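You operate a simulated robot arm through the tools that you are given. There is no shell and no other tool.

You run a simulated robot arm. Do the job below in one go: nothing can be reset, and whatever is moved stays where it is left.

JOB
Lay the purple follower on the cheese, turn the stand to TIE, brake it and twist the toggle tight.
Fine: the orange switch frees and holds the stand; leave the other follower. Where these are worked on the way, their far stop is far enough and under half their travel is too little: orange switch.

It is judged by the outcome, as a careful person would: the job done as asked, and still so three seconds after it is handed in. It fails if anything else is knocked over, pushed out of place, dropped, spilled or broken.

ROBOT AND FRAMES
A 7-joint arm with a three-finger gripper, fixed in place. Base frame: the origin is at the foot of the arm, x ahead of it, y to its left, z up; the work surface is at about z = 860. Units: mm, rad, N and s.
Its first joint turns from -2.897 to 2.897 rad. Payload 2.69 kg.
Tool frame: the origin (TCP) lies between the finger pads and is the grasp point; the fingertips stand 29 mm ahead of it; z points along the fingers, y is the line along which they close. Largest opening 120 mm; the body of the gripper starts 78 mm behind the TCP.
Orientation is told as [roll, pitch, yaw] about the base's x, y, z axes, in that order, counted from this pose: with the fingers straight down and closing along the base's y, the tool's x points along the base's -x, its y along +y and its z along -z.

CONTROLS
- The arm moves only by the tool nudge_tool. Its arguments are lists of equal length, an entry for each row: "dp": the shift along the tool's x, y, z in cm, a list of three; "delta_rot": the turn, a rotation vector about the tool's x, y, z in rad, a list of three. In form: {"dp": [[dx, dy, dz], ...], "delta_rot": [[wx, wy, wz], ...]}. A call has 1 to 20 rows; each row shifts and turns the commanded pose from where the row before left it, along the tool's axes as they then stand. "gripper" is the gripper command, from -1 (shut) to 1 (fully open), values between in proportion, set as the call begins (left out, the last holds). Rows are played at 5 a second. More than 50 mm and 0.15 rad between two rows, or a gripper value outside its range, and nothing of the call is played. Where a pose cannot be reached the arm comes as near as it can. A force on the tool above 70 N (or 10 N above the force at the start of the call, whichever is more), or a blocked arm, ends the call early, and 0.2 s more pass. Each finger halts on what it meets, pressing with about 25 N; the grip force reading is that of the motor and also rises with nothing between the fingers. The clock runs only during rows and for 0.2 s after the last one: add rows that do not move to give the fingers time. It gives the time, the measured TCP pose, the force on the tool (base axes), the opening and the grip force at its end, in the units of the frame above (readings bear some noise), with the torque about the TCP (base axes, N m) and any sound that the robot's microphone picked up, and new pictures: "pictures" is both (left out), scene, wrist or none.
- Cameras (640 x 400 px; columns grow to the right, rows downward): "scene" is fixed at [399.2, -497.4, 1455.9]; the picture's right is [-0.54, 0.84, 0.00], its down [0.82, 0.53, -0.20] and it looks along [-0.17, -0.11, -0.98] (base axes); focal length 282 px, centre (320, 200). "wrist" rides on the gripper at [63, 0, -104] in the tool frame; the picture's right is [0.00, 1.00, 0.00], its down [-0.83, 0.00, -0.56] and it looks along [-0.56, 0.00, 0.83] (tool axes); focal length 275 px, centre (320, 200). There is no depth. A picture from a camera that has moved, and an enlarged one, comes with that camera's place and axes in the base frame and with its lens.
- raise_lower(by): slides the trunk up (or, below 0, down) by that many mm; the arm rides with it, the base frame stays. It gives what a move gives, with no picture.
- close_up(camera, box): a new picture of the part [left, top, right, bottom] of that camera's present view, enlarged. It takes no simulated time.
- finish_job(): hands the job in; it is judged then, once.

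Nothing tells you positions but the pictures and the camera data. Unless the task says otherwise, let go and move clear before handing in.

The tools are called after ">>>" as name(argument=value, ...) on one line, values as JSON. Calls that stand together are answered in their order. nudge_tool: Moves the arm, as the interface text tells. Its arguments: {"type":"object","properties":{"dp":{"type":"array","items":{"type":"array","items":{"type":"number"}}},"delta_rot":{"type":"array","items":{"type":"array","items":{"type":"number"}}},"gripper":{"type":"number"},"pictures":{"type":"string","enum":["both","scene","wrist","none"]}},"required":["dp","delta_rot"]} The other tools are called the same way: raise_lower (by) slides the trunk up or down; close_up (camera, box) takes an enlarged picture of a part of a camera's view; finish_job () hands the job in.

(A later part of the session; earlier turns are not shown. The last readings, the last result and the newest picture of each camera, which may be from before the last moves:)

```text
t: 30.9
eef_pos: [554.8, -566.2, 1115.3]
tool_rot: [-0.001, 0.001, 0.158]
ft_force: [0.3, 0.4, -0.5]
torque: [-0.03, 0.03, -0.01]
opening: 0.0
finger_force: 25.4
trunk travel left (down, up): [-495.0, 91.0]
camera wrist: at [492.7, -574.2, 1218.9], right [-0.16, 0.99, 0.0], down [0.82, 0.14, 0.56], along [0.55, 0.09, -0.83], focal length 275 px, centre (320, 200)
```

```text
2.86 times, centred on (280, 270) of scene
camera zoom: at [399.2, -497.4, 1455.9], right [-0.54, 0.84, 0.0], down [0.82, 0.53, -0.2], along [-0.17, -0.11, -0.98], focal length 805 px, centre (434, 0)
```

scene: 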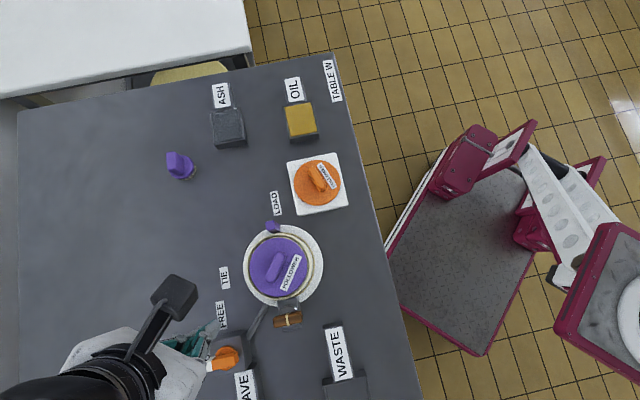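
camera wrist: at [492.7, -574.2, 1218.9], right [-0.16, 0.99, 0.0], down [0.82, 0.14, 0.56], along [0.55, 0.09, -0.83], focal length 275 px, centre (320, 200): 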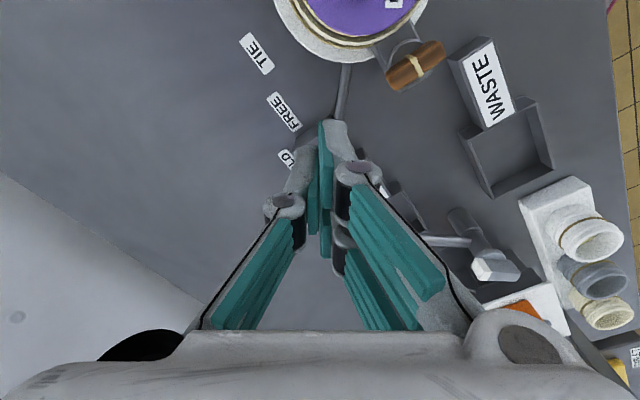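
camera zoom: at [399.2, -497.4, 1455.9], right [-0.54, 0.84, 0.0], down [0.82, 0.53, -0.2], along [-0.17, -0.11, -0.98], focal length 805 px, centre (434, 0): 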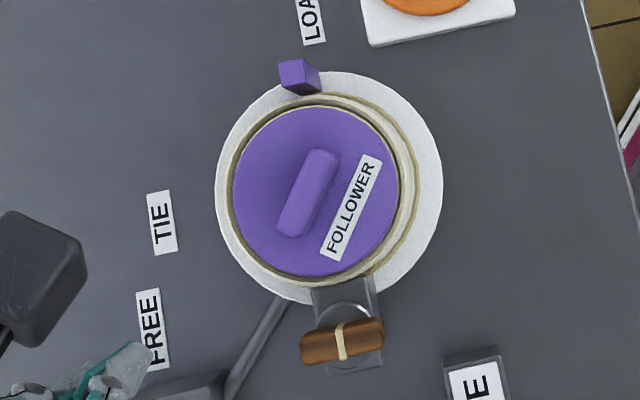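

The follower sits well. The switch bar points toward HOLD (about -42° direction from its axis near (635, -547)), with FREE about 80° clockwise. I'll turn the tool yaw to match the bar and see how the reach behaves.

>>> nudge_tool(dp=[[0, 0, 0], [0, 0, 0], [0, 0, 0], [0, 0, 0], [0, 0, 0], [0, 0, 0], [0, 0, 0]], delta_rot=[[0, 0, 0.148], [0, 0, 0.148], [0, 0, 0.148], [0, 0, 0.148], [0, 0, 0.148], [0, 0, 0.148], [0, 0, 0]])

```text
t: 32.5
eef_pos: [553.9, -565.2, 1113.6]
tool_rot: [0.0, 0.0, -0.729]
ft_force: [0.2, 0.4, -0.4]
torque: [-0.03, 0.0, 0.01]
opening: 0.1
finger_force: 24.8
trunk travel left (down, up): [-495.0, 91.0]
camera wrist: at [506.8, -523.0, 1218.3], right [0.66, 0.75, 0.0], down [0.62, -0.55, 0.56], along [0.42, -0.37, -0.83], focal length 275 px, centre (320, 200)
```

scene: 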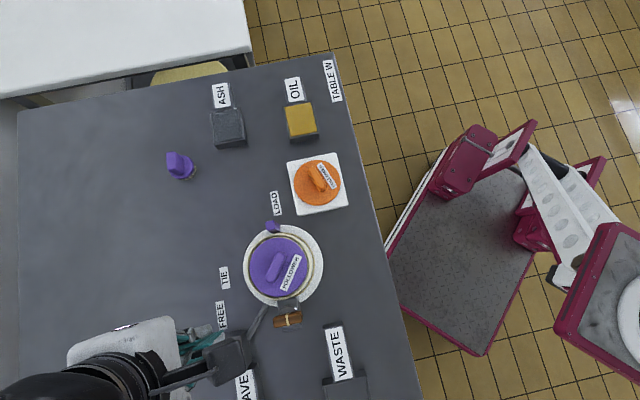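
wrist: 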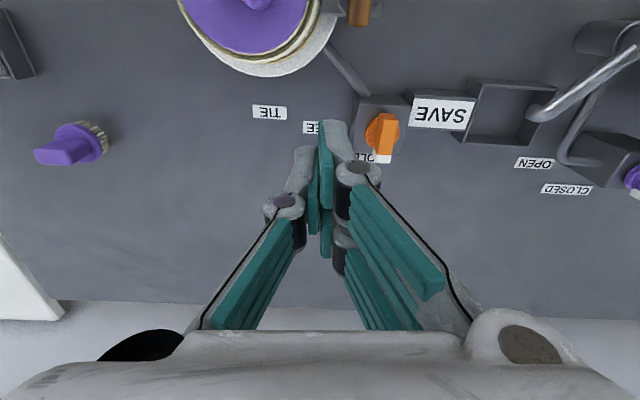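

>>> close_up(camera="wrist", box=[290, 60, 450, 190])

>>> close_up(camera="wrist", box=[160, 0, 420, 180])

```text
3.08 times, centred on (370, 125) of wrist
camera zoom: at [506.8, -523.0, 1218.3], right [0.66, 0.75, 0.0], down [0.62, -0.55, 0.56], along [0.42, -0.37, -0.83], focal length 847 px, centre (166, 431)
```

zoom: 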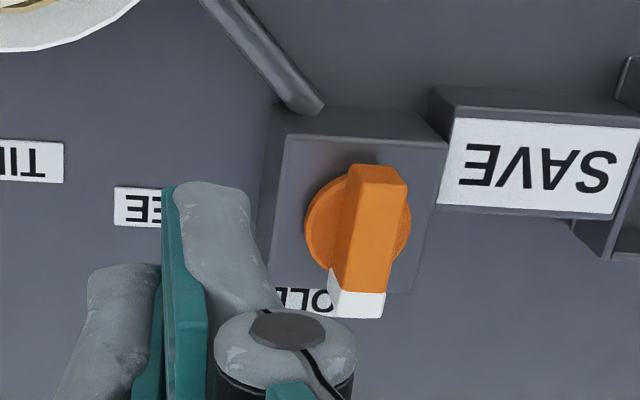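

```text
2.22 times, centred on (290, 90) of wrist
camera zoom: at [506.8, -523.0, 1218.3], right [0.66, 0.75, 0.0], down [0.62, -0.55, 0.56], along [0.42, -0.37, -0.83], focal length 612 px, centre (387, 444)
```

zoom: 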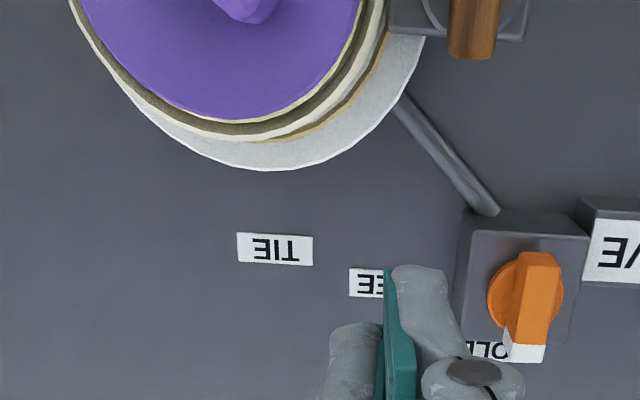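

The bar lines up with the tool at this yaw. Its axis is near (641, -544) with the bar top at about z 920. I'll move above it.

>>> nudge_tool(dp=[[-0.85, 1.23, 1.5], [-0.85, 1.23, 1.5], [-0.85, 1.23, 1.5], [-0.85, 1.23, 1.5], [-0.85, 1.23, 1.5], [-0.85, 1.23, 1.5], [0, 0, 0]], delta_rot=[[0, 0, 0], [0, 0, 0], [0, 0, 0], [0, 0, 0], [0, 0, 0], [0, 0, 0], [0, 0, 0]], gripper=-0.25)

```text
t: 34.1
eef_pos: [640.8, -546.5, 1023.0]
tool_rot: [0.0, 0.001, -0.727]
ft_force: [-0.2, 0.0, -0.4]
torque: [0.03, 0.05, -0.01]
opening: 44.9
finger_force: 0.0
trunk travel left (down, up): [-495.0, 91.0]
camera wrist: at [593.6, -502.9, 1128.3], right [0.66, 0.75, 0.0], down [0.62, -0.55, 0.56], along [0.42, -0.37, -0.83], focal length 275 px, centre (320, 200)
```

scene: 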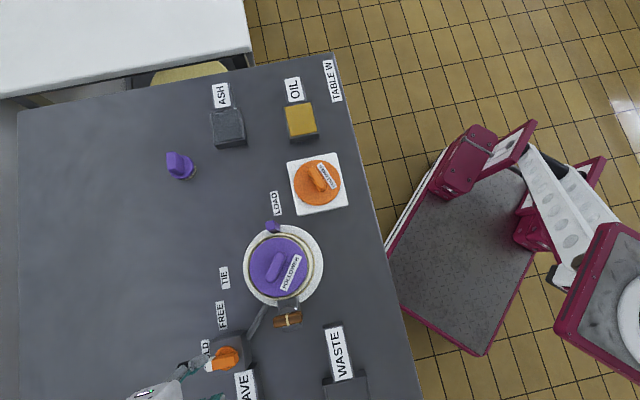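
wrist: 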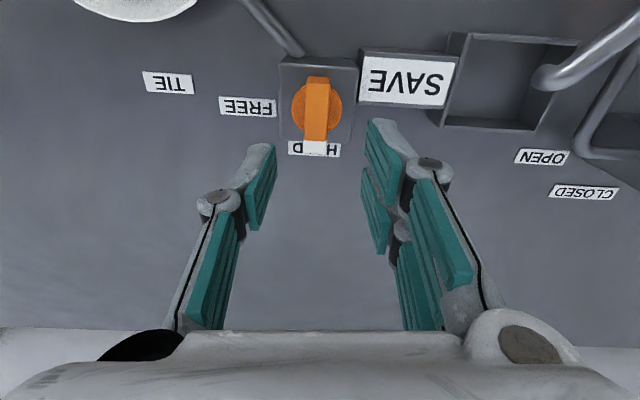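

>>> close_up(camera="wrist", box=[230, 40, 410, 180])

```text
2.86 times, centred on (320, 110) of wrist
camera zoom: at [593.6, -502.9, 1128.3], right [0.66, 0.75, 0.0], down [0.62, -0.55, 0.56], along [0.42, -0.37, -0.83], focal length 786 px, centre (320, 457)
```

zoom: 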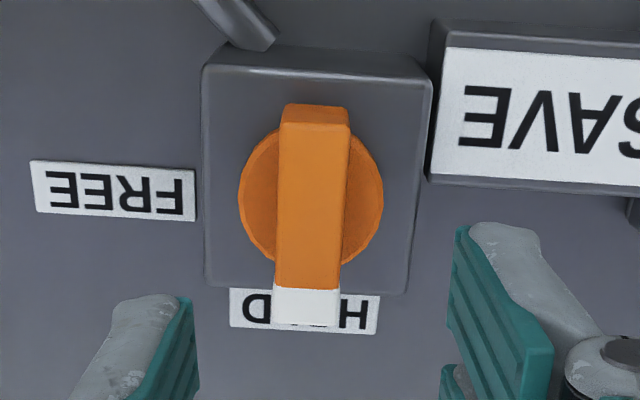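

I'm aligned within a couple of millimetres. A small yaw and sideways correction, then I'll descend around the bar.

>>> nudge_tool(dp=[[0.1, -0.15, 1.5], [0, 0, 2], [0, 0, 2], [0, 0, 1.8], [0, 0, 0]], delta_rot=[[0, 0, 0.055], [0, 0, 0], [0, 0, 0], [0, 0, 0], [0, 0, 0]], pictures="wrist")

```text
t: 35.3
eef_pos: [637.3, -546.0, 949.4]
tool_rot: [0.001, 0.0, -0.784]
ft_force: [-0.2, 0.2, -0.1]
torque: [0.03, 0.01, 0.0]
opening: 44.9
finger_force: 0.1
trunk travel left (down, up): [-495.0, 91.0]
camera wrist: at [593.2, -500.3, 1054.6], right [0.7, 0.71, 0.0], down [0.59, -0.58, 0.56], along [0.4, -0.39, -0.83], focal length 275 px, centre (320, 200)
```

wrist: 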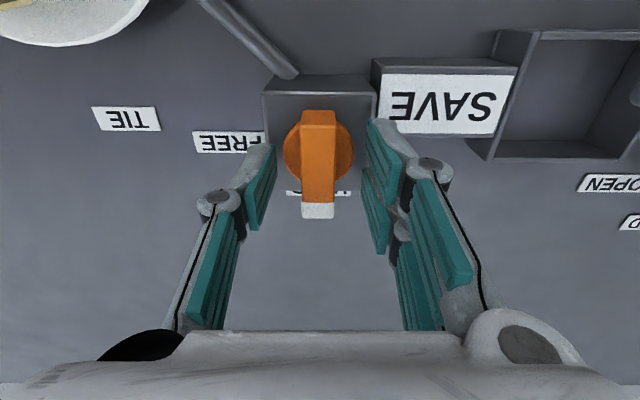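

I'll narrow the opening to keep clear of the SAVE block, then lower until the tips are near the dial.

>>> nudge_tool(dp=[[0, 0, 0], [0, 0, 0.5], [0, 0, 0.5], [0, 0, 0]], delta_rot=[[0, 0, 0], [0, 0, 0], [0, 0, 0], [0, 0, 0]], gripper=-0.467, pictures="wrist")

>>> close_up(camera="wrist", box=[220, 70, 420, 250])

```text
t: 36.3
eef_pos: [639.8, -544.9, 948.5]
tool_rot: [-0.001, -0.011, -0.784]
ft_force: [-7.0, 13.7, 60.1]
torque: [0.63, 0.66, -0.14]
opening: 26.3
finger_force: 0.0
trunk travel left (down, up): [-495.0, 91.0]
camera wrist: at [593.4, -499.6, 1052.6], right [0.7, 0.71, 0.0], down [0.59, -0.58, 0.57], along [0.4, -0.4, -0.82], focal length 275 px, centre (320, 200)
```

wrist: 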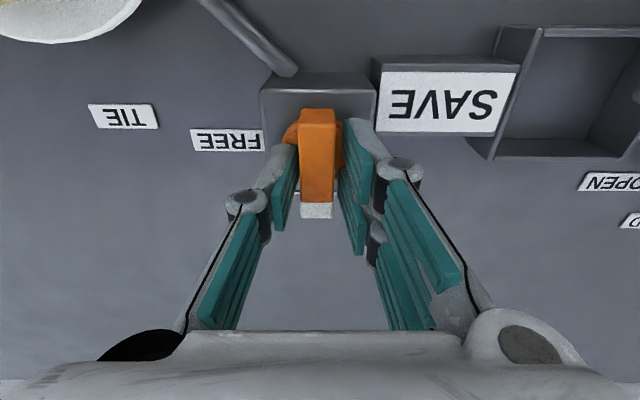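

```text
2.22 times, centred on (320, 160) of wrist
camera zoom: at [593.4, -499.6, 1052.6], right [0.7, 0.71, 0.0], down [0.59, -0.58, 0.57], along [0.4, -0.4, -0.82], focal length 612 px, centre (320, 289)
```

zoom: 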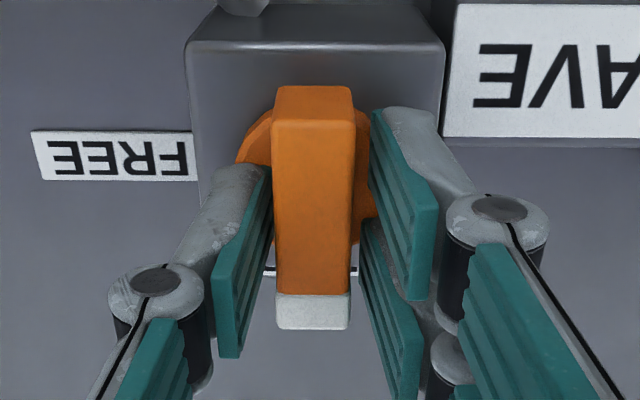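

The tips are already on the dial (60 N at TCP z 948), so the dial top is near z 919, higher than I estimated. I'll back off and shift about 5 mm onto the axis.

>>> nudge_tool(dp=[[0, 0, -0.6], [0, 0, -0.6], [0.5, 0, 0], [0, 0, 0]], delta_rot=[[0, 0, 0], [0, 0, 0], [0, 0, 0], [0, 0, 0]], pictures="wrist")

>>> close_up(camera="wrist", box=[220, 70, 420, 250])

>>> close_up(camera="scene", box=[180, 300, 300, 400])

```text
t: 37.3
eef_pos: [633.9, -542.4, 951.1]
tool_rot: [-0.001, 0.002, -0.784]
ft_force: [-0.3, 0.6, 0.7]
torque: [-0.01, 0.0, 0.02]
opening: 32.1
finger_force: 0.1
trunk travel left (down, up): [-495.0, 91.0]
camera wrist: at [590.3, -496.7, 1056.2], right [0.7, 0.71, 0.0], down [0.59, -0.58, 0.55], along [0.39, -0.39, -0.83], focal length 275 px, centre (320, 200)
```

wrist: 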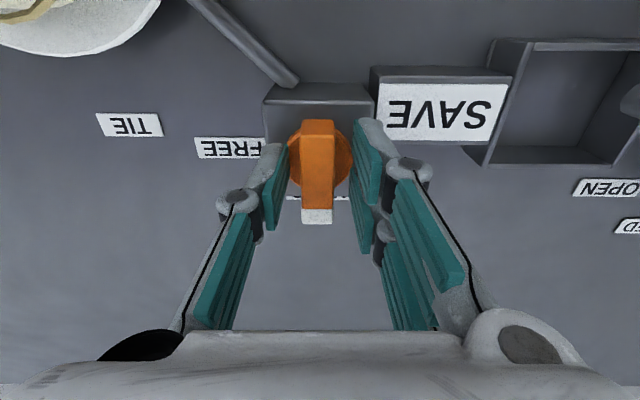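

```text
2.22 times, centred on (320, 160) of wrist
camera zoom: at [590.3, -496.7, 1056.2], right [0.7, 0.71, 0.0], down [0.59, -0.58, 0.55], along [0.39, -0.39, -0.83], focal length 612 px, centre (320, 289)
```

zoom: 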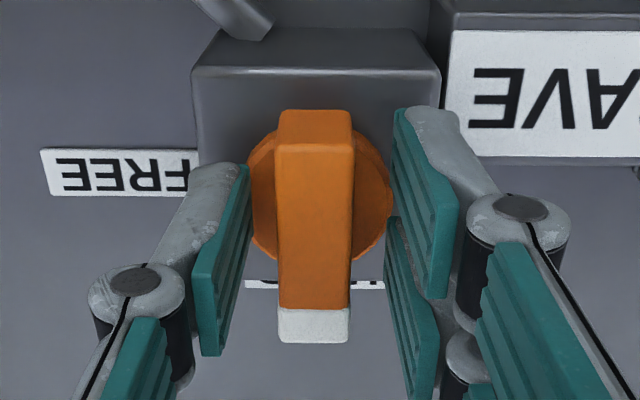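

```text
4.00 times, centred on (240, 350) of scene
camera zoom: at [399.2, -497.4, 1455.9], right [-0.54, 0.84, 0.0], down [0.82, 0.53, -0.2], along [-0.17, -0.11, -0.98], focal length 1128 px, centre (640, -400)
```

zoom: 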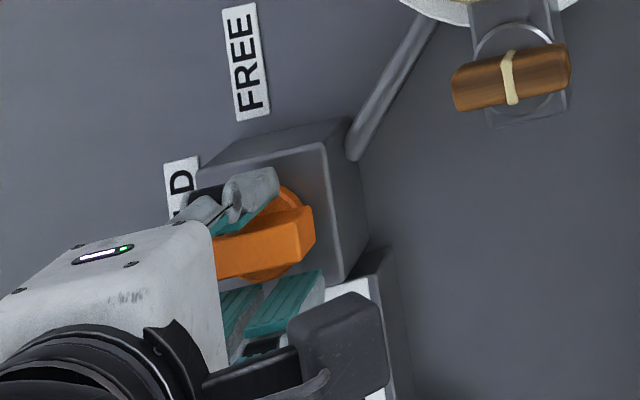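

The fingers straddle the bar on its axis with no load. I'll close on it and start turning it clockwise toward FREE.

>>> nudge_tool(dp=[[0, 0, 0], [0, 0, 0], [0, 0, 0], [0, 0, 0]], delta_rot=[[0, 0, 0], [0, 0, 0], [0, 0, 0], [0, 0, 0]], gripper=-1, pictures="none")

>>> nudge_tool(dp=[[0, 0, 0], [0, 0, 0], [0, 0, 0], [0, 0, 0], [0, 0, 0]], delta_rot=[[0, 0, 0.08], [0, 0, 0.08], [0, 0, 0.08], [0, 0, 0.08], [0, 0, 0]])

```text
t: 38.3
eef_pos: [634.0, -542.2, 952.3]
tool_rot: [-0.001, 0.002, -0.783]
ft_force: [-7.1, -3.4, -9.3]
torque: [-0.69, -0.33, -0.03]
opening: 16.1
finger_force: 42.0
trunk travel left (down, up): [-495.0, 91.0]
```

```text
t: 39.5
eef_pos: [635.2, -541.8, 951.9]
tool_rot: [-0.001, 0.001, -1.105]
ft_force: [-5.9, -2.7, -14.9]
torque: [-0.34, 0.09, -0.04]
opening: 15.7
finger_force: 41.2
trunk travel left (down, up): [-495.0, 91.0]
camera wrist: at [606.6, -485.2, 1056.5], right [0.89, 0.45, 0.0], down [0.38, -0.74, 0.55], along [0.25, -0.49, -0.83], focal length 275 px, centre (320, 200)
```

scene: 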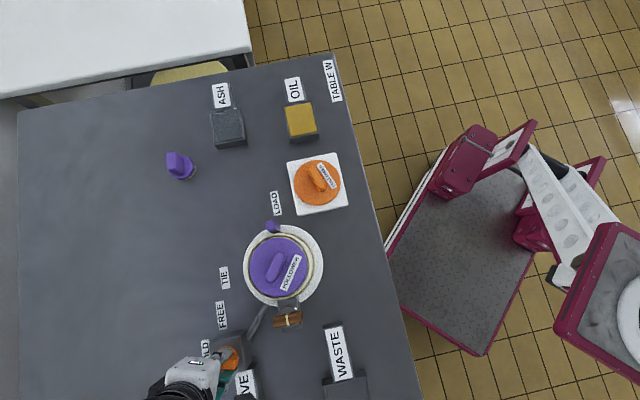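
wrist: 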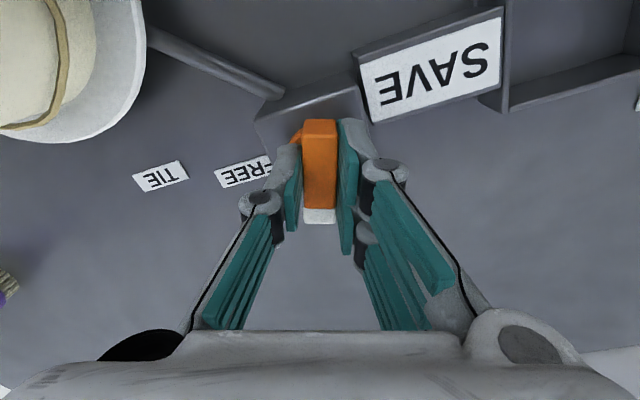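

The switch is turning with the tool at low torque. I'll continue toward FREE.

>>> nudge_tool(dp=[[0, 0, 0], [0, 0, 0], [0, 0, 0], [0, 0, 0], [0, 0, 0], [0, 0, 0], [0, 0, 0], [0, 0, 0]], delta_rot=[[0, 0, 0.1], [0, 0, 0.1], [0, 0, 0.1], [0, 0, 0.1], [0, 0, 0.1], [0, 0, 0.1], [0, 0, 0.1], [0, 0, 0]])

```text
t: 41.3
eef_pos: [637.5, -541.4, 952.4]
tool_rot: [0.0, 0.002, -1.807]
ft_force: [4.5, 1.7, -13.0]
torque: [1.13, -0.43, 0.03]
opening: 16.1
finger_force: 42.2
trunk travel left (down, up): [-495.0, 91.0]
camera wrist: at [651.2, -479.7, 1056.5], right [0.97, -0.23, 0.0], down [-0.19, -0.81, 0.56], along [-0.13, -0.54, -0.83], focal length 275 px, centre (320, 200)
```

scene: 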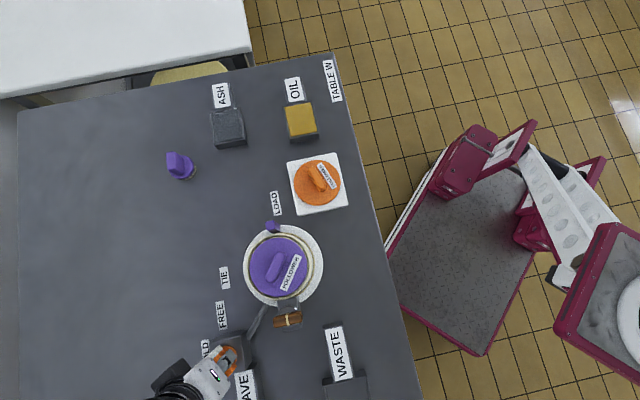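
wrist: 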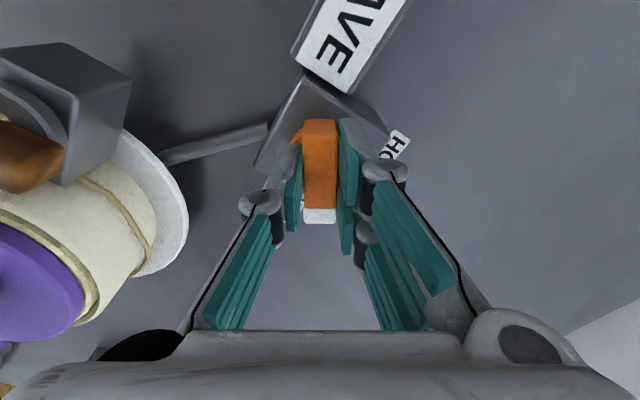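

>>> nudge_tool(dp=[[0, 0, 0], [0, 0, 0], [0, 0, 0], [0, 0, 0]], delta_rot=[[0, 0, 0.08], [0, 0, 0.08], [0, 0, 0.08], [0, 0, 0]], pictures="none")

>>> nudge_tool(dp=[[0, 0, 0], [0, 0, 0], [0, 0, 0]], delta_rot=[[0, 0, 0.06], [0, 0, 0.06], [0, 0, 0]])

```text
t: 42.3
eef_pos: [637.7, -542.3, 952.0]
tool_rot: [0.001, -0.001, -2.044]
ft_force: [15.4, 2.9, -13.7]
torque: [0.57, -0.63, 0.06]
opening: 15.8
finger_force: 41.5
trunk travel left (down, up): [-495.0, 91.0]
```

```text
t: 43.1
eef_pos: [637.8, -542.0, 952.0]
tool_rot: [0.001, 0.001, -2.162]
ft_force: [24.5, -3.4, -17.4]
torque: [0.57, -1.08, 0.06]
opening: 15.9
finger_force: 41.5
trunk travel left (down, up): [-495.0, 91.0]
camera wrist: at [672.7, -488.9, 1056.5], right [0.83, -0.55, 0.0], down [-0.46, -0.69, 0.56], along [-0.31, -0.46, -0.83], focal length 275 px, centre (320, 200)
```

scene: 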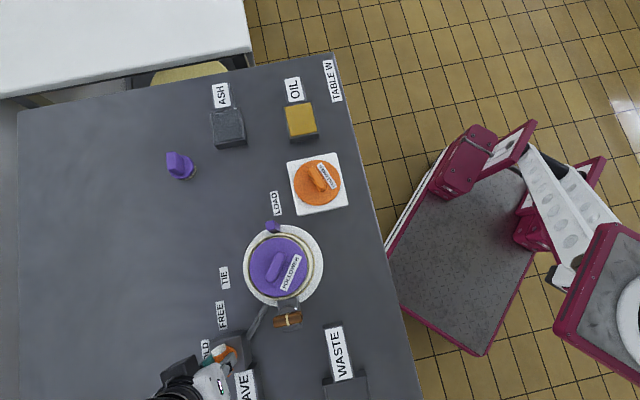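
wrist: 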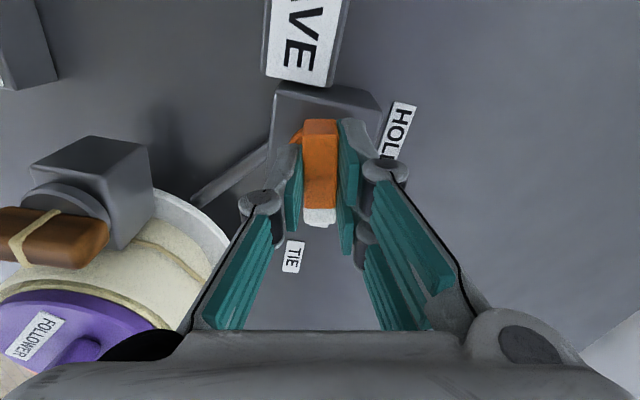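

The white tip now points close to FREE with no stop felt yet. I'll relieve the side force slightly and turn a bit further.

>>> nudge_tool(dp=[[0.15, 0.25, 0], [0, 0, 0], [0, 0, 0], [0, 0, 0]], delta_rot=[[0, 0, 0.05], [0, 0, 0.05], [0, 0, 0], [0, 0, 0]], pictures="none")

>>> nudge_tool(dp=[[0, 0, 0], [0, 0, 0], [0, 0, 0]], delta_rot=[[0, 0, 0.05], [0, 0, 0.05], [0, 0, 0]])

```text
t: 44.1
eef_pos: [637.1, -543.1, 951.0]
tool_rot: [-0.003, -0.002, -2.264]
ft_force: [10.6, -0.9, -13.5]
torque: [0.39, -0.53, 0.0]
opening: 16.1
finger_force: 41.8
trunk travel left (down, up): [-495.0, 91.0]
```

```text
t: 44.9
eef_pos: [638.2, -542.1, 952.8]
tool_rot: [0.0, -0.002, -2.365]
ft_force: [7.0, -3.2, -12.2]
torque: [0.09, -0.31, 0.56]
opening: 15.8
finger_force: 41.7
trunk travel left (down, up): [-495.0, 91.0]
camera wrist: at [683.2, -497.3, 1056.4], right [0.71, -0.71, 0.0], down [-0.59, -0.59, 0.56], along [-0.4, -0.39, -0.83], focal length 275 px, centre (320, 200)
```

scene: 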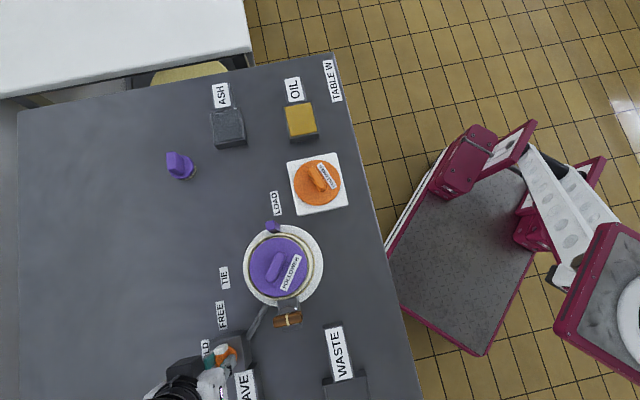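
wrist: 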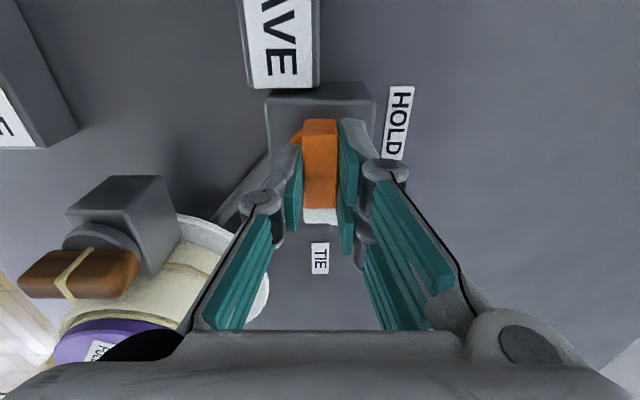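

The torque jumped to 0.56 N·m at 90° of travel, so that's the FREE stop. One small confirming push, then I'll release.

>>> nudge_tool(dp=[[0, 0, 0], [0, 0, 0]], delta_rot=[[0, 0, 0.04], [0, 0, 0]], pictures="none")

>>> nudge_tool(dp=[[0, 0, 0], [0, 0, 0]], delta_rot=[[0, 0, -0.04], [0, 0, 0]], pictures="none")

>>> nudge_tool(dp=[[0, 0, 0], [0, 0, 0], [0, 0, 0]], delta_rot=[[0, 0, 0], [0, 0, 0], [0, 0, 0]], gripper=-0.467, pictures="wrist")

```text
t: 45.5
eef_pos: [638.7, -545.1, 952.1]
tool_rot: [0.001, -0.001, -2.403]
ft_force: [6.8, -5.2, -8.8]
torque: [-0.42, 0.04, 1.56]
opening: 16.6
finger_force: 42.1
trunk travel left (down, up): [-495.0, 91.0]
```

```text
t: 46.1
eef_pos: [638.2, -542.7, 951.8]
tool_rot: [-0.001, -0.001, -2.362]
ft_force: [4.1, -5.4, -4.5]
torque: [-0.18, -0.04, 0.43]
opening: 16.1
finger_force: 41.4
trunk travel left (down, up): [-495.0, 91.0]
```

```text
t: 46.9
eef_pos: [639.0, -541.9, 952.5]
tool_rot: [0.0, 0.0, -2.363]
ft_force: [0.1, 0.8, -0.2]
torque: [0.0, 0.0, -0.01]
opening: 32.1
finger_force: 0.1
trunk travel left (down, up): [-495.0, 91.0]
camera wrist: at [682.9, -496.9, 1056.6], right [0.71, -0.71, 0.0], down [-0.59, -0.59, 0.56], along [-0.39, -0.39, -0.83], focal length 275 px, centre (320, 200)
```

wrist: 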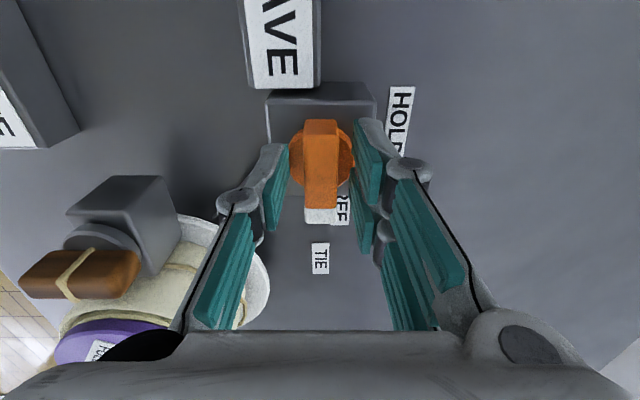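

The switch is at its FREE stop. Now I'll rise and move over to the purple peg on the stand; the present yaw already suits gripping it tangentially.

>>> nudge_tool(dp=[[0, 0, -2], [0, 0, -3], [0, 0, -3], [0, 0, -3], [-2.7, -1.55, 0], [-2.7, -1.55, 0], [-2.7, -1.55, 0], [-2.7, -1.55, 0], [-2.7, -1.55, 0], [-2.7, -1.55, 0], [-2.7, -1.55, 0], [-2.7, -1.55, 0], [0, 0, 0]], delta_rot=[[0, 0, 0], [0, 0, 0], [0, 0, 0], [0, 0, 0], [0, 0, 0], [0, 0, 0], [0, 0, 0], [0, 0, 0], [0, 0, 0], [0, 0, 0], [0, 0, 0], [0, 0, 0], [0, 0, 0]])

```text
t: 49.7
eef_pos: [398.2, -607.1, 1062.9]
tool_rot: [0.0, -0.001, -2.364]
ft_force: [0.7, 0.6, -0.3]
torque: [0.03, -0.01, 0.01]
opening: 31.8
finger_force: 0.0
trunk travel left (down, up): [-495.0, 91.0]
camera wrist: at [443.6, -561.0, 1168.1], right [0.71, -0.71, 0.0], down [-0.59, -0.59, 0.56], along [-0.39, -0.39, -0.83], focal length 275 px, centre (320, 200)
```

scene: 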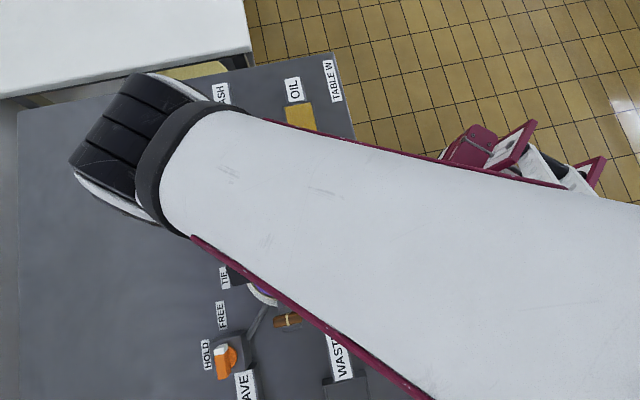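
wrist: 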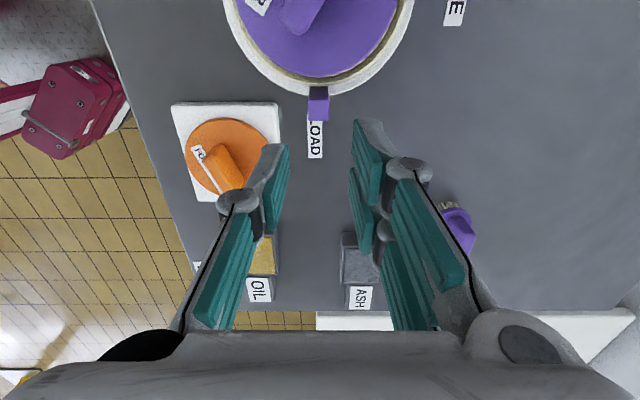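

>>> close_up(camera="wrist", box=[220, 0, 420, 170])

>>> close_up(camera="scene", box=[180, 290, 300, 400])

```text
2.35 times, centred on (320, 85) of wrist
camera zoom: at [443.6, -561.0, 1168.1], right [0.71, -0.71, 0.0], down [-0.59, -0.59, 0.56], along [-0.39, -0.39, -0.83], focal length 648 px, centre (320, 471)
```

zoom: 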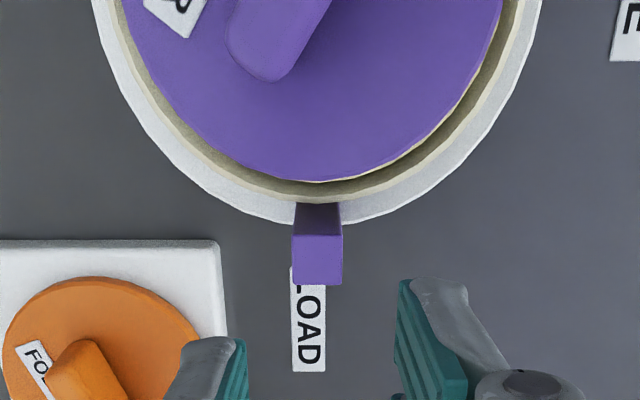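

```text
3.64 times, centred on (240, 345) of scene
camera zoom: at [399.2, -497.4, 1455.9], right [-0.54, 0.84, 0.0], down [0.82, 0.53, -0.2], along [-0.17, -0.11, -0.98], focal length 1025 px, centre (611, -327)
```

zoom: 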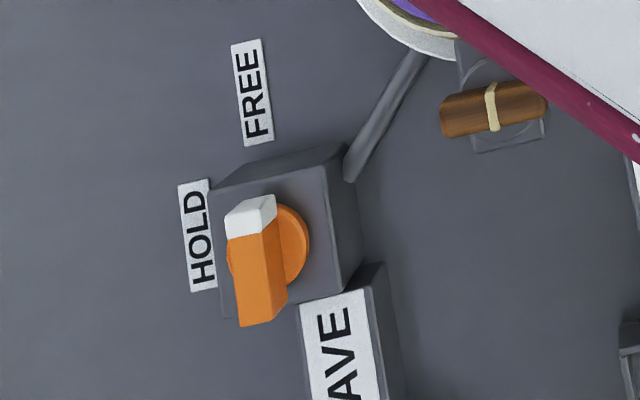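

The switch tip points to FREE. The peg top is near (400, -602, 960), about 70 mm from the stand centre at -135°, so TIE is 90° counterclockwise. I'll lower the fingers around the peg.

>>> nudge_tool(dp=[[0.1, -0.2, 2], [0, 0, 2], [0, 0, 2], [0, 0, 2], [0, 0, 0]], delta_rot=[[0, 0, 0], [0, 0, 0], [0, 0, 0], [0, 0, 0], [0, 0, 0]], pictures="wrist")

>>> close_up(camera="wrist", box=[200, 20, 440, 220])

```text
t: 50.9
eef_pos: [396.9, -603.0, 983.6]
tool_rot: [0.0, -0.001, -2.363]
ft_force: [-0.4, 0.8, -0.1]
torque: [0.0, -0.03, 0.0]
opening: 31.8
finger_force: 0.0
trunk travel left (down, up): [-495.0, 91.0]
camera wrist: at [442.4, -557.8, 1088.2], right [0.71, -0.71, 0.0], down [-0.59, -0.59, 0.56], along [-0.39, -0.39, -0.83], focal length 275 px, centre (320, 200)
```

wrist: 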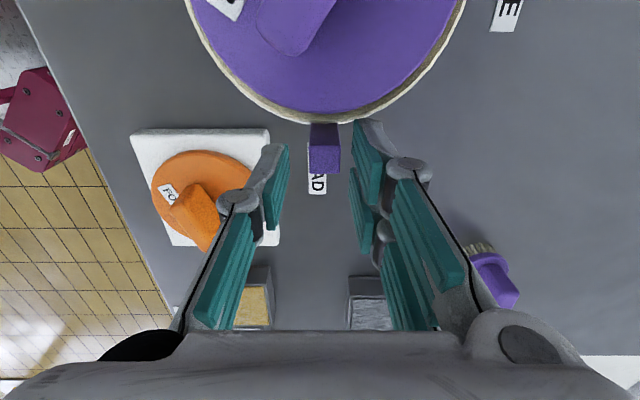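

```text
2.00 times, centred on (320, 120) of wrist
camera zoom: at [442.4, -557.8, 1088.2], right [0.71, -0.71, 0.0], down [-0.59, -0.59, 0.56], along [-0.39, -0.39, -0.83], focal length 551 px, centre (320, 360)
```

zoom: 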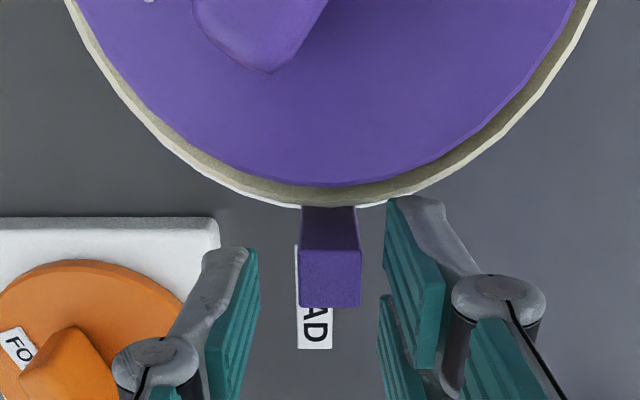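

>>> nudge_tool(dp=[[0, 0.15, 1], [0, 0, 1], [0, 0, 0.8], [0, 0, 0]], delta_rot=[[0, 0, 0], [0, 0, 0], [0, 0, 0], [0, 0, 0]], pictures="wrist")

>>> close_up(camera="wrist", box=[200, 20, 440, 220])

```text
t: 51.9
eef_pos: [398.3, -605.5, 954.5]
tool_rot: [0.0, 0.002, -2.363]
ft_force: [-0.6, 0.6, 0.5]
torque: [0.02, -0.02, 0.03]
opening: 31.7
finger_force: 0.1
trunk travel left (down, up): [-495.0, 91.0]
camera wrist: at [442.3, -560.4, 1059.3], right [0.71, -0.71, 0.0], down [-0.59, -0.59, 0.56], along [-0.39, -0.39, -0.83], focal length 275 px, centre (320, 200)
```

wrist: 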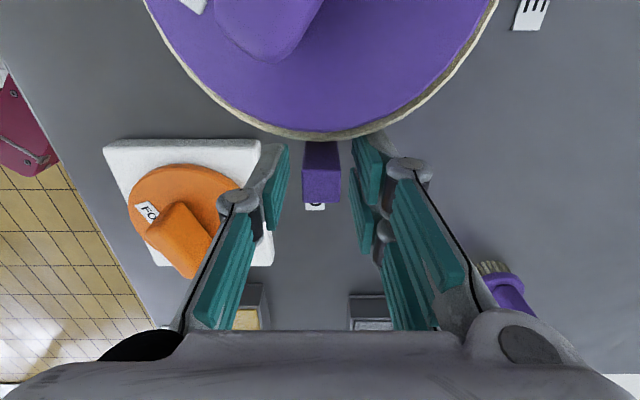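

```text
2.00 times, centred on (320, 120) of wrist
camera zoom: at [442.3, -560.4, 1059.3], right [0.71, -0.71, 0.0], down [-0.59, -0.59, 0.56], along [-0.39, -0.39, -0.83], focal length 551 px, centre (320, 360)
```

zoom: 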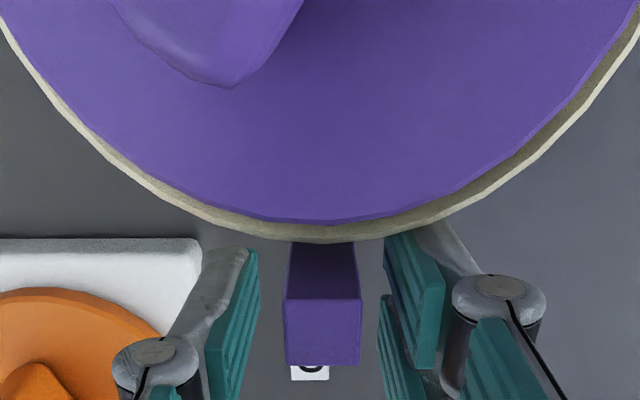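

The fingers are around the peg with about 34 mm overlap. I'll close them to a loose 20 mm gap so the peg is captured without being forced, then swing it along the arc counterclockwise.

>>> nudge_tool(dp=[[0, 0, 0], [0, 0, 0]], delta_rot=[[0, 0, 0], [0, 0, 0]], gripper=-0.667, pictures="none")

>>> nudge_tool(dp=[[0.021, 0.557, 0], [0.021, 0.557, 0], [0.021, 0.557, 0], [0.021, 0.557, 0], [0, 0, 0]], delta_rot=[[0, 0, -0.075], [0, 0, -0.075], [0, 0, -0.075], [0, 0, -0.075], [0, 0, 0]], pictures="wrist")

```text
t: 52.5
eef_pos: [398.4, -605.2, 954.9]
tool_rot: [0.0, 0.0, -2.363]
ft_force: [-0.3, -2.4, -0.9]
torque: [-0.04, 0.0, -0.01]
opening: 20.6
finger_force: 0.7
trunk travel left (down, up): [-495.0, 91.0]
```

```text
t: 53.7
eef_pos: [416.6, -619.4, 953.8]
tool_rot: [-0.001, -0.002, -2.064]
ft_force: [-2.3, -8.2, -0.5]
torque: [-0.26, 0.05, -0.11]
opening: 20.9
finger_force: 1.4
trunk travel left (down, up): [-495.0, 91.0]
camera wrist: at [444.8, -562.6, 1059.0], right [0.88, -0.47, 0.0], down [-0.39, -0.73, 0.56], along [-0.26, -0.49, -0.83], focal length 275 px, centre (320, 200)
```

wrist: 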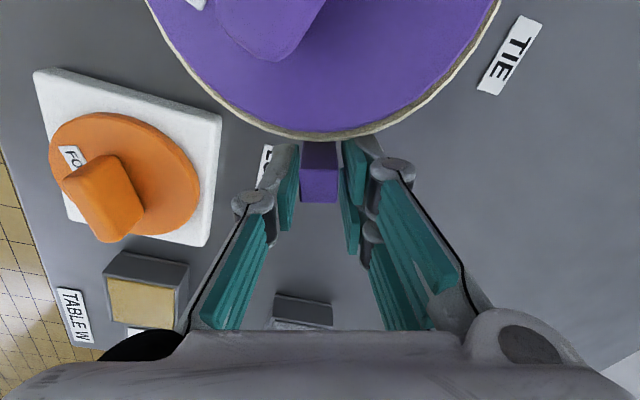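

The stand is turning freely with the peg (about 8 N). I'll continue along the arc.

>>> nudge_tool(dp=[[0.021, 0.557, 0], [0.021, 0.557, 0], [0.021, 0.557, 0], [0.021, 0.557, 0], [0.021, 0.557, 0], [0.021, 0.557, 0], [0.021, 0.557, 0], [0.021, 0.557, 0], [0, 0, 0]], delta_rot=[[0, 0, -0.075], [0, 0, -0.075], [0, 0, -0.075], [0, 0, -0.075], [0, 0, -0.075], [0, 0, -0.075], [0, 0, -0.075], [0, 0, -0.075], [0, 0, 0]])

```text
t: 55.7
eef_pos: [460.8, -627.2, 954.3]
tool_rot: [0.002, -0.004, -1.461]
ft_force: [7.8, -23.8, 1.9]
torque: [-0.5, -0.24, -0.39]
opening: 24.1
finger_force: 3.0
trunk travel left (down, up): [-495.0, 91.0]
camera wrist: at [453.0, -564.0, 1059.0], right [0.99, 0.11, 0.0], down [0.09, -0.82, 0.56], along [0.07, -0.56, -0.83], focal length 275 px, centre (320, 200)
```

scene: 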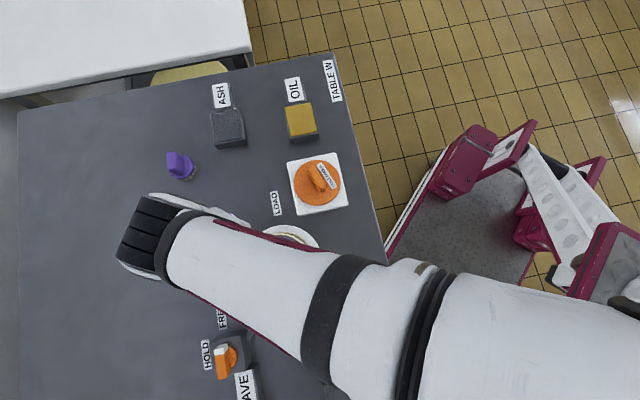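
wrist: 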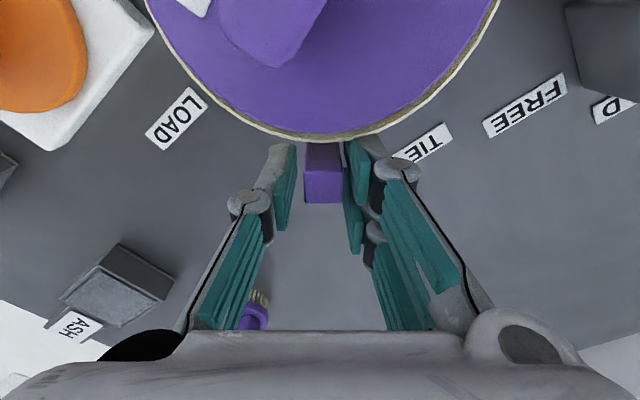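

The stand has turned about 52° but there's a radial side force of about 25 N and the fingers are spread a bit. I'll look closer before going on.

>>> close_up(camera="wrist", box=[230, 100, 430, 260])

>>> close_up(camera="wrist", box=[130, 0, 510, 220])

```text
2.50 times, centred on (330, 180) of wrist
camera zoom: at [453.0, -564.0, 1059.0], right [0.99, 0.11, 0.0], down [0.09, -0.82, 0.56], along [0.07, -0.56, -0.83], focal length 688 px, centre (295, 250)
```

zoom: 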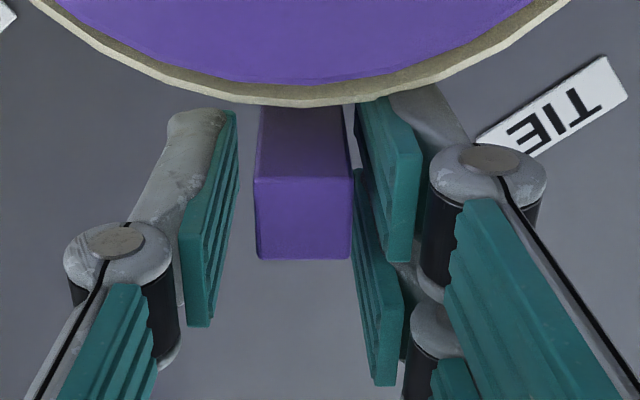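

```text
1.68 times, centred on (320, 110) of wrist
camera zoom: at [453.0, -564.0, 1059.0], right [0.99, 0.11, 0.0], down [0.09, -0.82, 0.56], along [0.07, -0.56, -0.83], focal length 464 px, centre (320, 352)
```

zoom: 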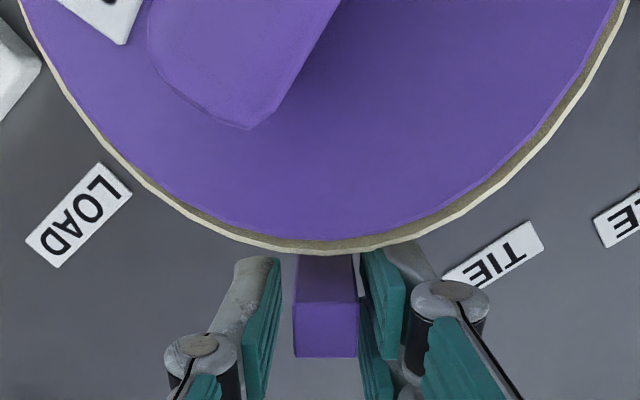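

The right finger's inner edge seems to be pressing the side of the cheese. I'll shift about 5 mm outward to relieve it.

>>> nudge_tool(dp=[[-0.25, 0, 0], [-0.3, 0, 0], [0, 0, 0]], delta_rot=[[0, 0, 0], [0, 0, 0], [0, 0, 0]], pictures="wrist")

>>> close_up(camera="wrist", box=[130, 0, 510, 220])

```text
t: 56.5
eef_pos: [459.5, -629.8, 952.9]
tool_rot: [-0.002, 0.005, -1.463]
ft_force: [1.1, -0.5, 0.6]
torque: [0.02, -0.01, 0.01]
opening: 20.1
finger_force: 0.1
trunk travel left (down, up): [-495.0, 91.0]
camera wrist: at [452.5, -567.1, 1058.1], right [0.99, 0.11, 0.0], down [0.09, -0.83, 0.55], along [0.06, -0.55, -0.83], focal length 275 px, centre (320, 200)
```

wrist: 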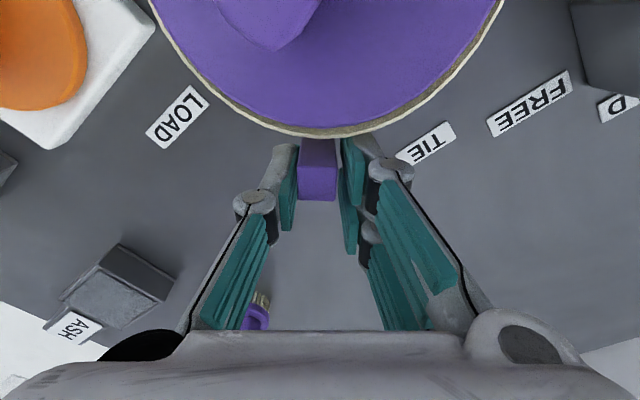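

```text
1.68 times, centred on (320, 110) of wrist
camera zoom: at [452.5, -567.1, 1058.1], right [0.99, 0.11, 0.0], down [0.09, -0.83, 0.55], along [0.06, -0.55, -0.83], focal length 464 px, centre (320, 352)
```

zoom: 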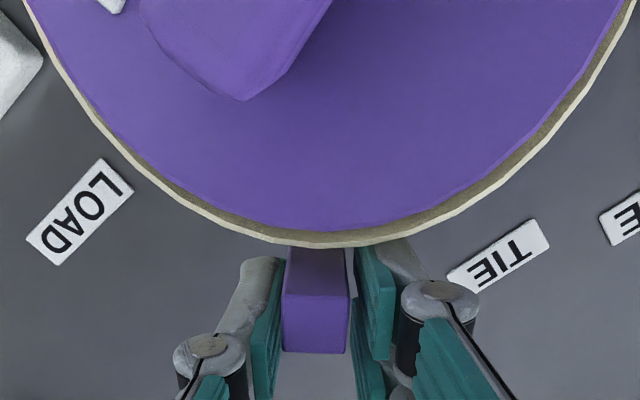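

The forces are gone and the left finger is pushing the peg. I'll continue around the arc toward TIE.

>>> nudge_tool(dp=[[0.019, 0.536, 0], [0.019, 0.536, 0], [0.019, 0.536, 0], [0.019, 0.536, 0], [0.019, 0.536, 0], [0, 0, 0]], delta_rot=[[0, 0, -0.07], [0, 0, -0.07], [0, 0, -0.07], [0, 0, -0.07], [0, 0, -0.07], [0, 0, 0]], pictures="wrist")

```text
t: 57.9
eef_pos: [485.8, -624.0, 954.8]
tool_rot: [0.0, 0.0, -1.111]
ft_force: [-0.7, 0.8, 0.0]
torque: [0.01, -0.01, 0.03]
opening: 20.1
finger_force: 0.0
trunk travel left (down, up): [-495.0, 91.0]
camera wrist: at [457.6, -566.9, 1059.0], right [0.89, 0.45, 0.0], down [0.37, -0.74, 0.56], along [0.25, -0.5, -0.83], focal length 275 px, centre (320, 200)
```

wrist: 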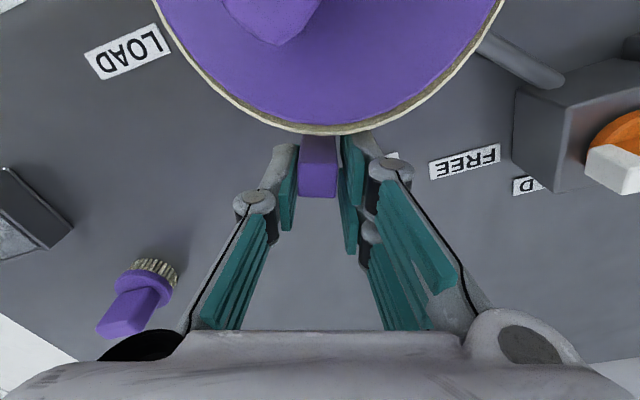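

>>> nudge_tool(dp=[[0.019, 0.536, 0], [0.019, 0.536, 0], [0.019, 0.536, 0], [0.019, 0.536, 0], [0, 0, 0]], delta_rot=[[0, 0, -0.07], [0, 0, -0.07], [0, 0, -0.07], [0, 0, -0.07], [0, 0, 0]])

>>> close_up(camera="wrist", box=[130, 0, 510, 240])

```text
t: 59.1
eef_pos: [504.1, -611.6, 954.1]
tool_rot: [0.0, 0.0, -0.83]
ft_force: [0.2, -0.5, 0.1]
torque: [0.02, 0.02, -0.01]
opening: 20.0
finger_force: 0.1
trunk travel left (down, up): [-495.0, 91.0]
camera wrist: at [461.2, -564.8, 1059.3], right [0.74, 0.68, 0.0], down [0.56, -0.61, 0.56], along [0.38, -0.41, -0.83], focal length 275 px, centre (320, 200)
```

scene: 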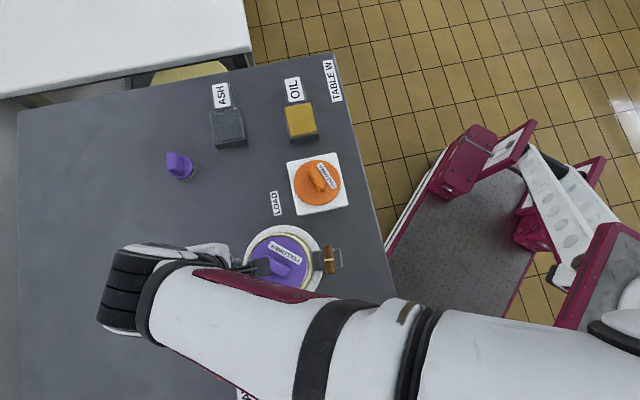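
wrist: 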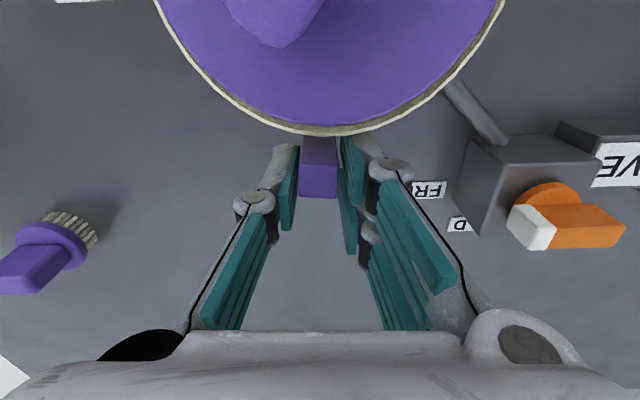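

```text
1.67 times, centred on (320, 120) of wrist
camera zoom: at [461.2, -564.8, 1059.3], right [0.74, 0.68, 0.0], down [0.56, -0.61, 0.56], along [0.38, -0.41, -0.83], focal length 459 px, centre (320, 333)
```

zoom: 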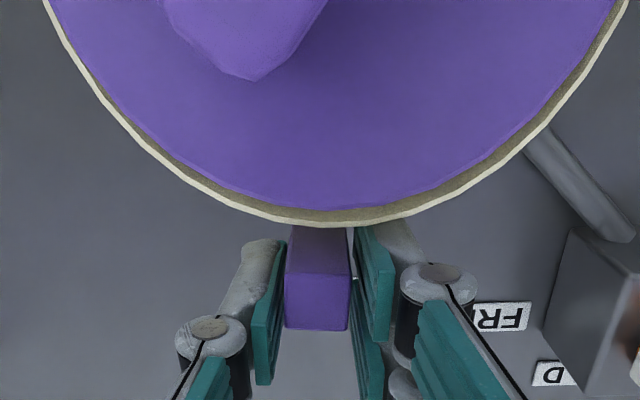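

The peg is at roughly -49°; TIE lies at about -45.5°. I'll turn about 4° more.

>>> nudge_tool(dp=[[0.0, 0.27, 0], [0.019, 0.27, 0], [0, 0, 0], [0, 0, 0]], delta_rot=[[0, 0, -0.035], [0, 0, -0.035], [0, 0, 0], [0, 0, 0]], pictures="none")

```text
t: 60.1
eef_pos: [507.2, -608.0, 953.9]
tool_rot: [0.0, 0.002, -0.76]
ft_force: [-0.4, -0.6, 0.8]
torque: [0.0, 0.0, 0.03]
opening: 20.1
finger_force: 0.2
trunk travel left (down, up): [-495.0, 91.0]
```

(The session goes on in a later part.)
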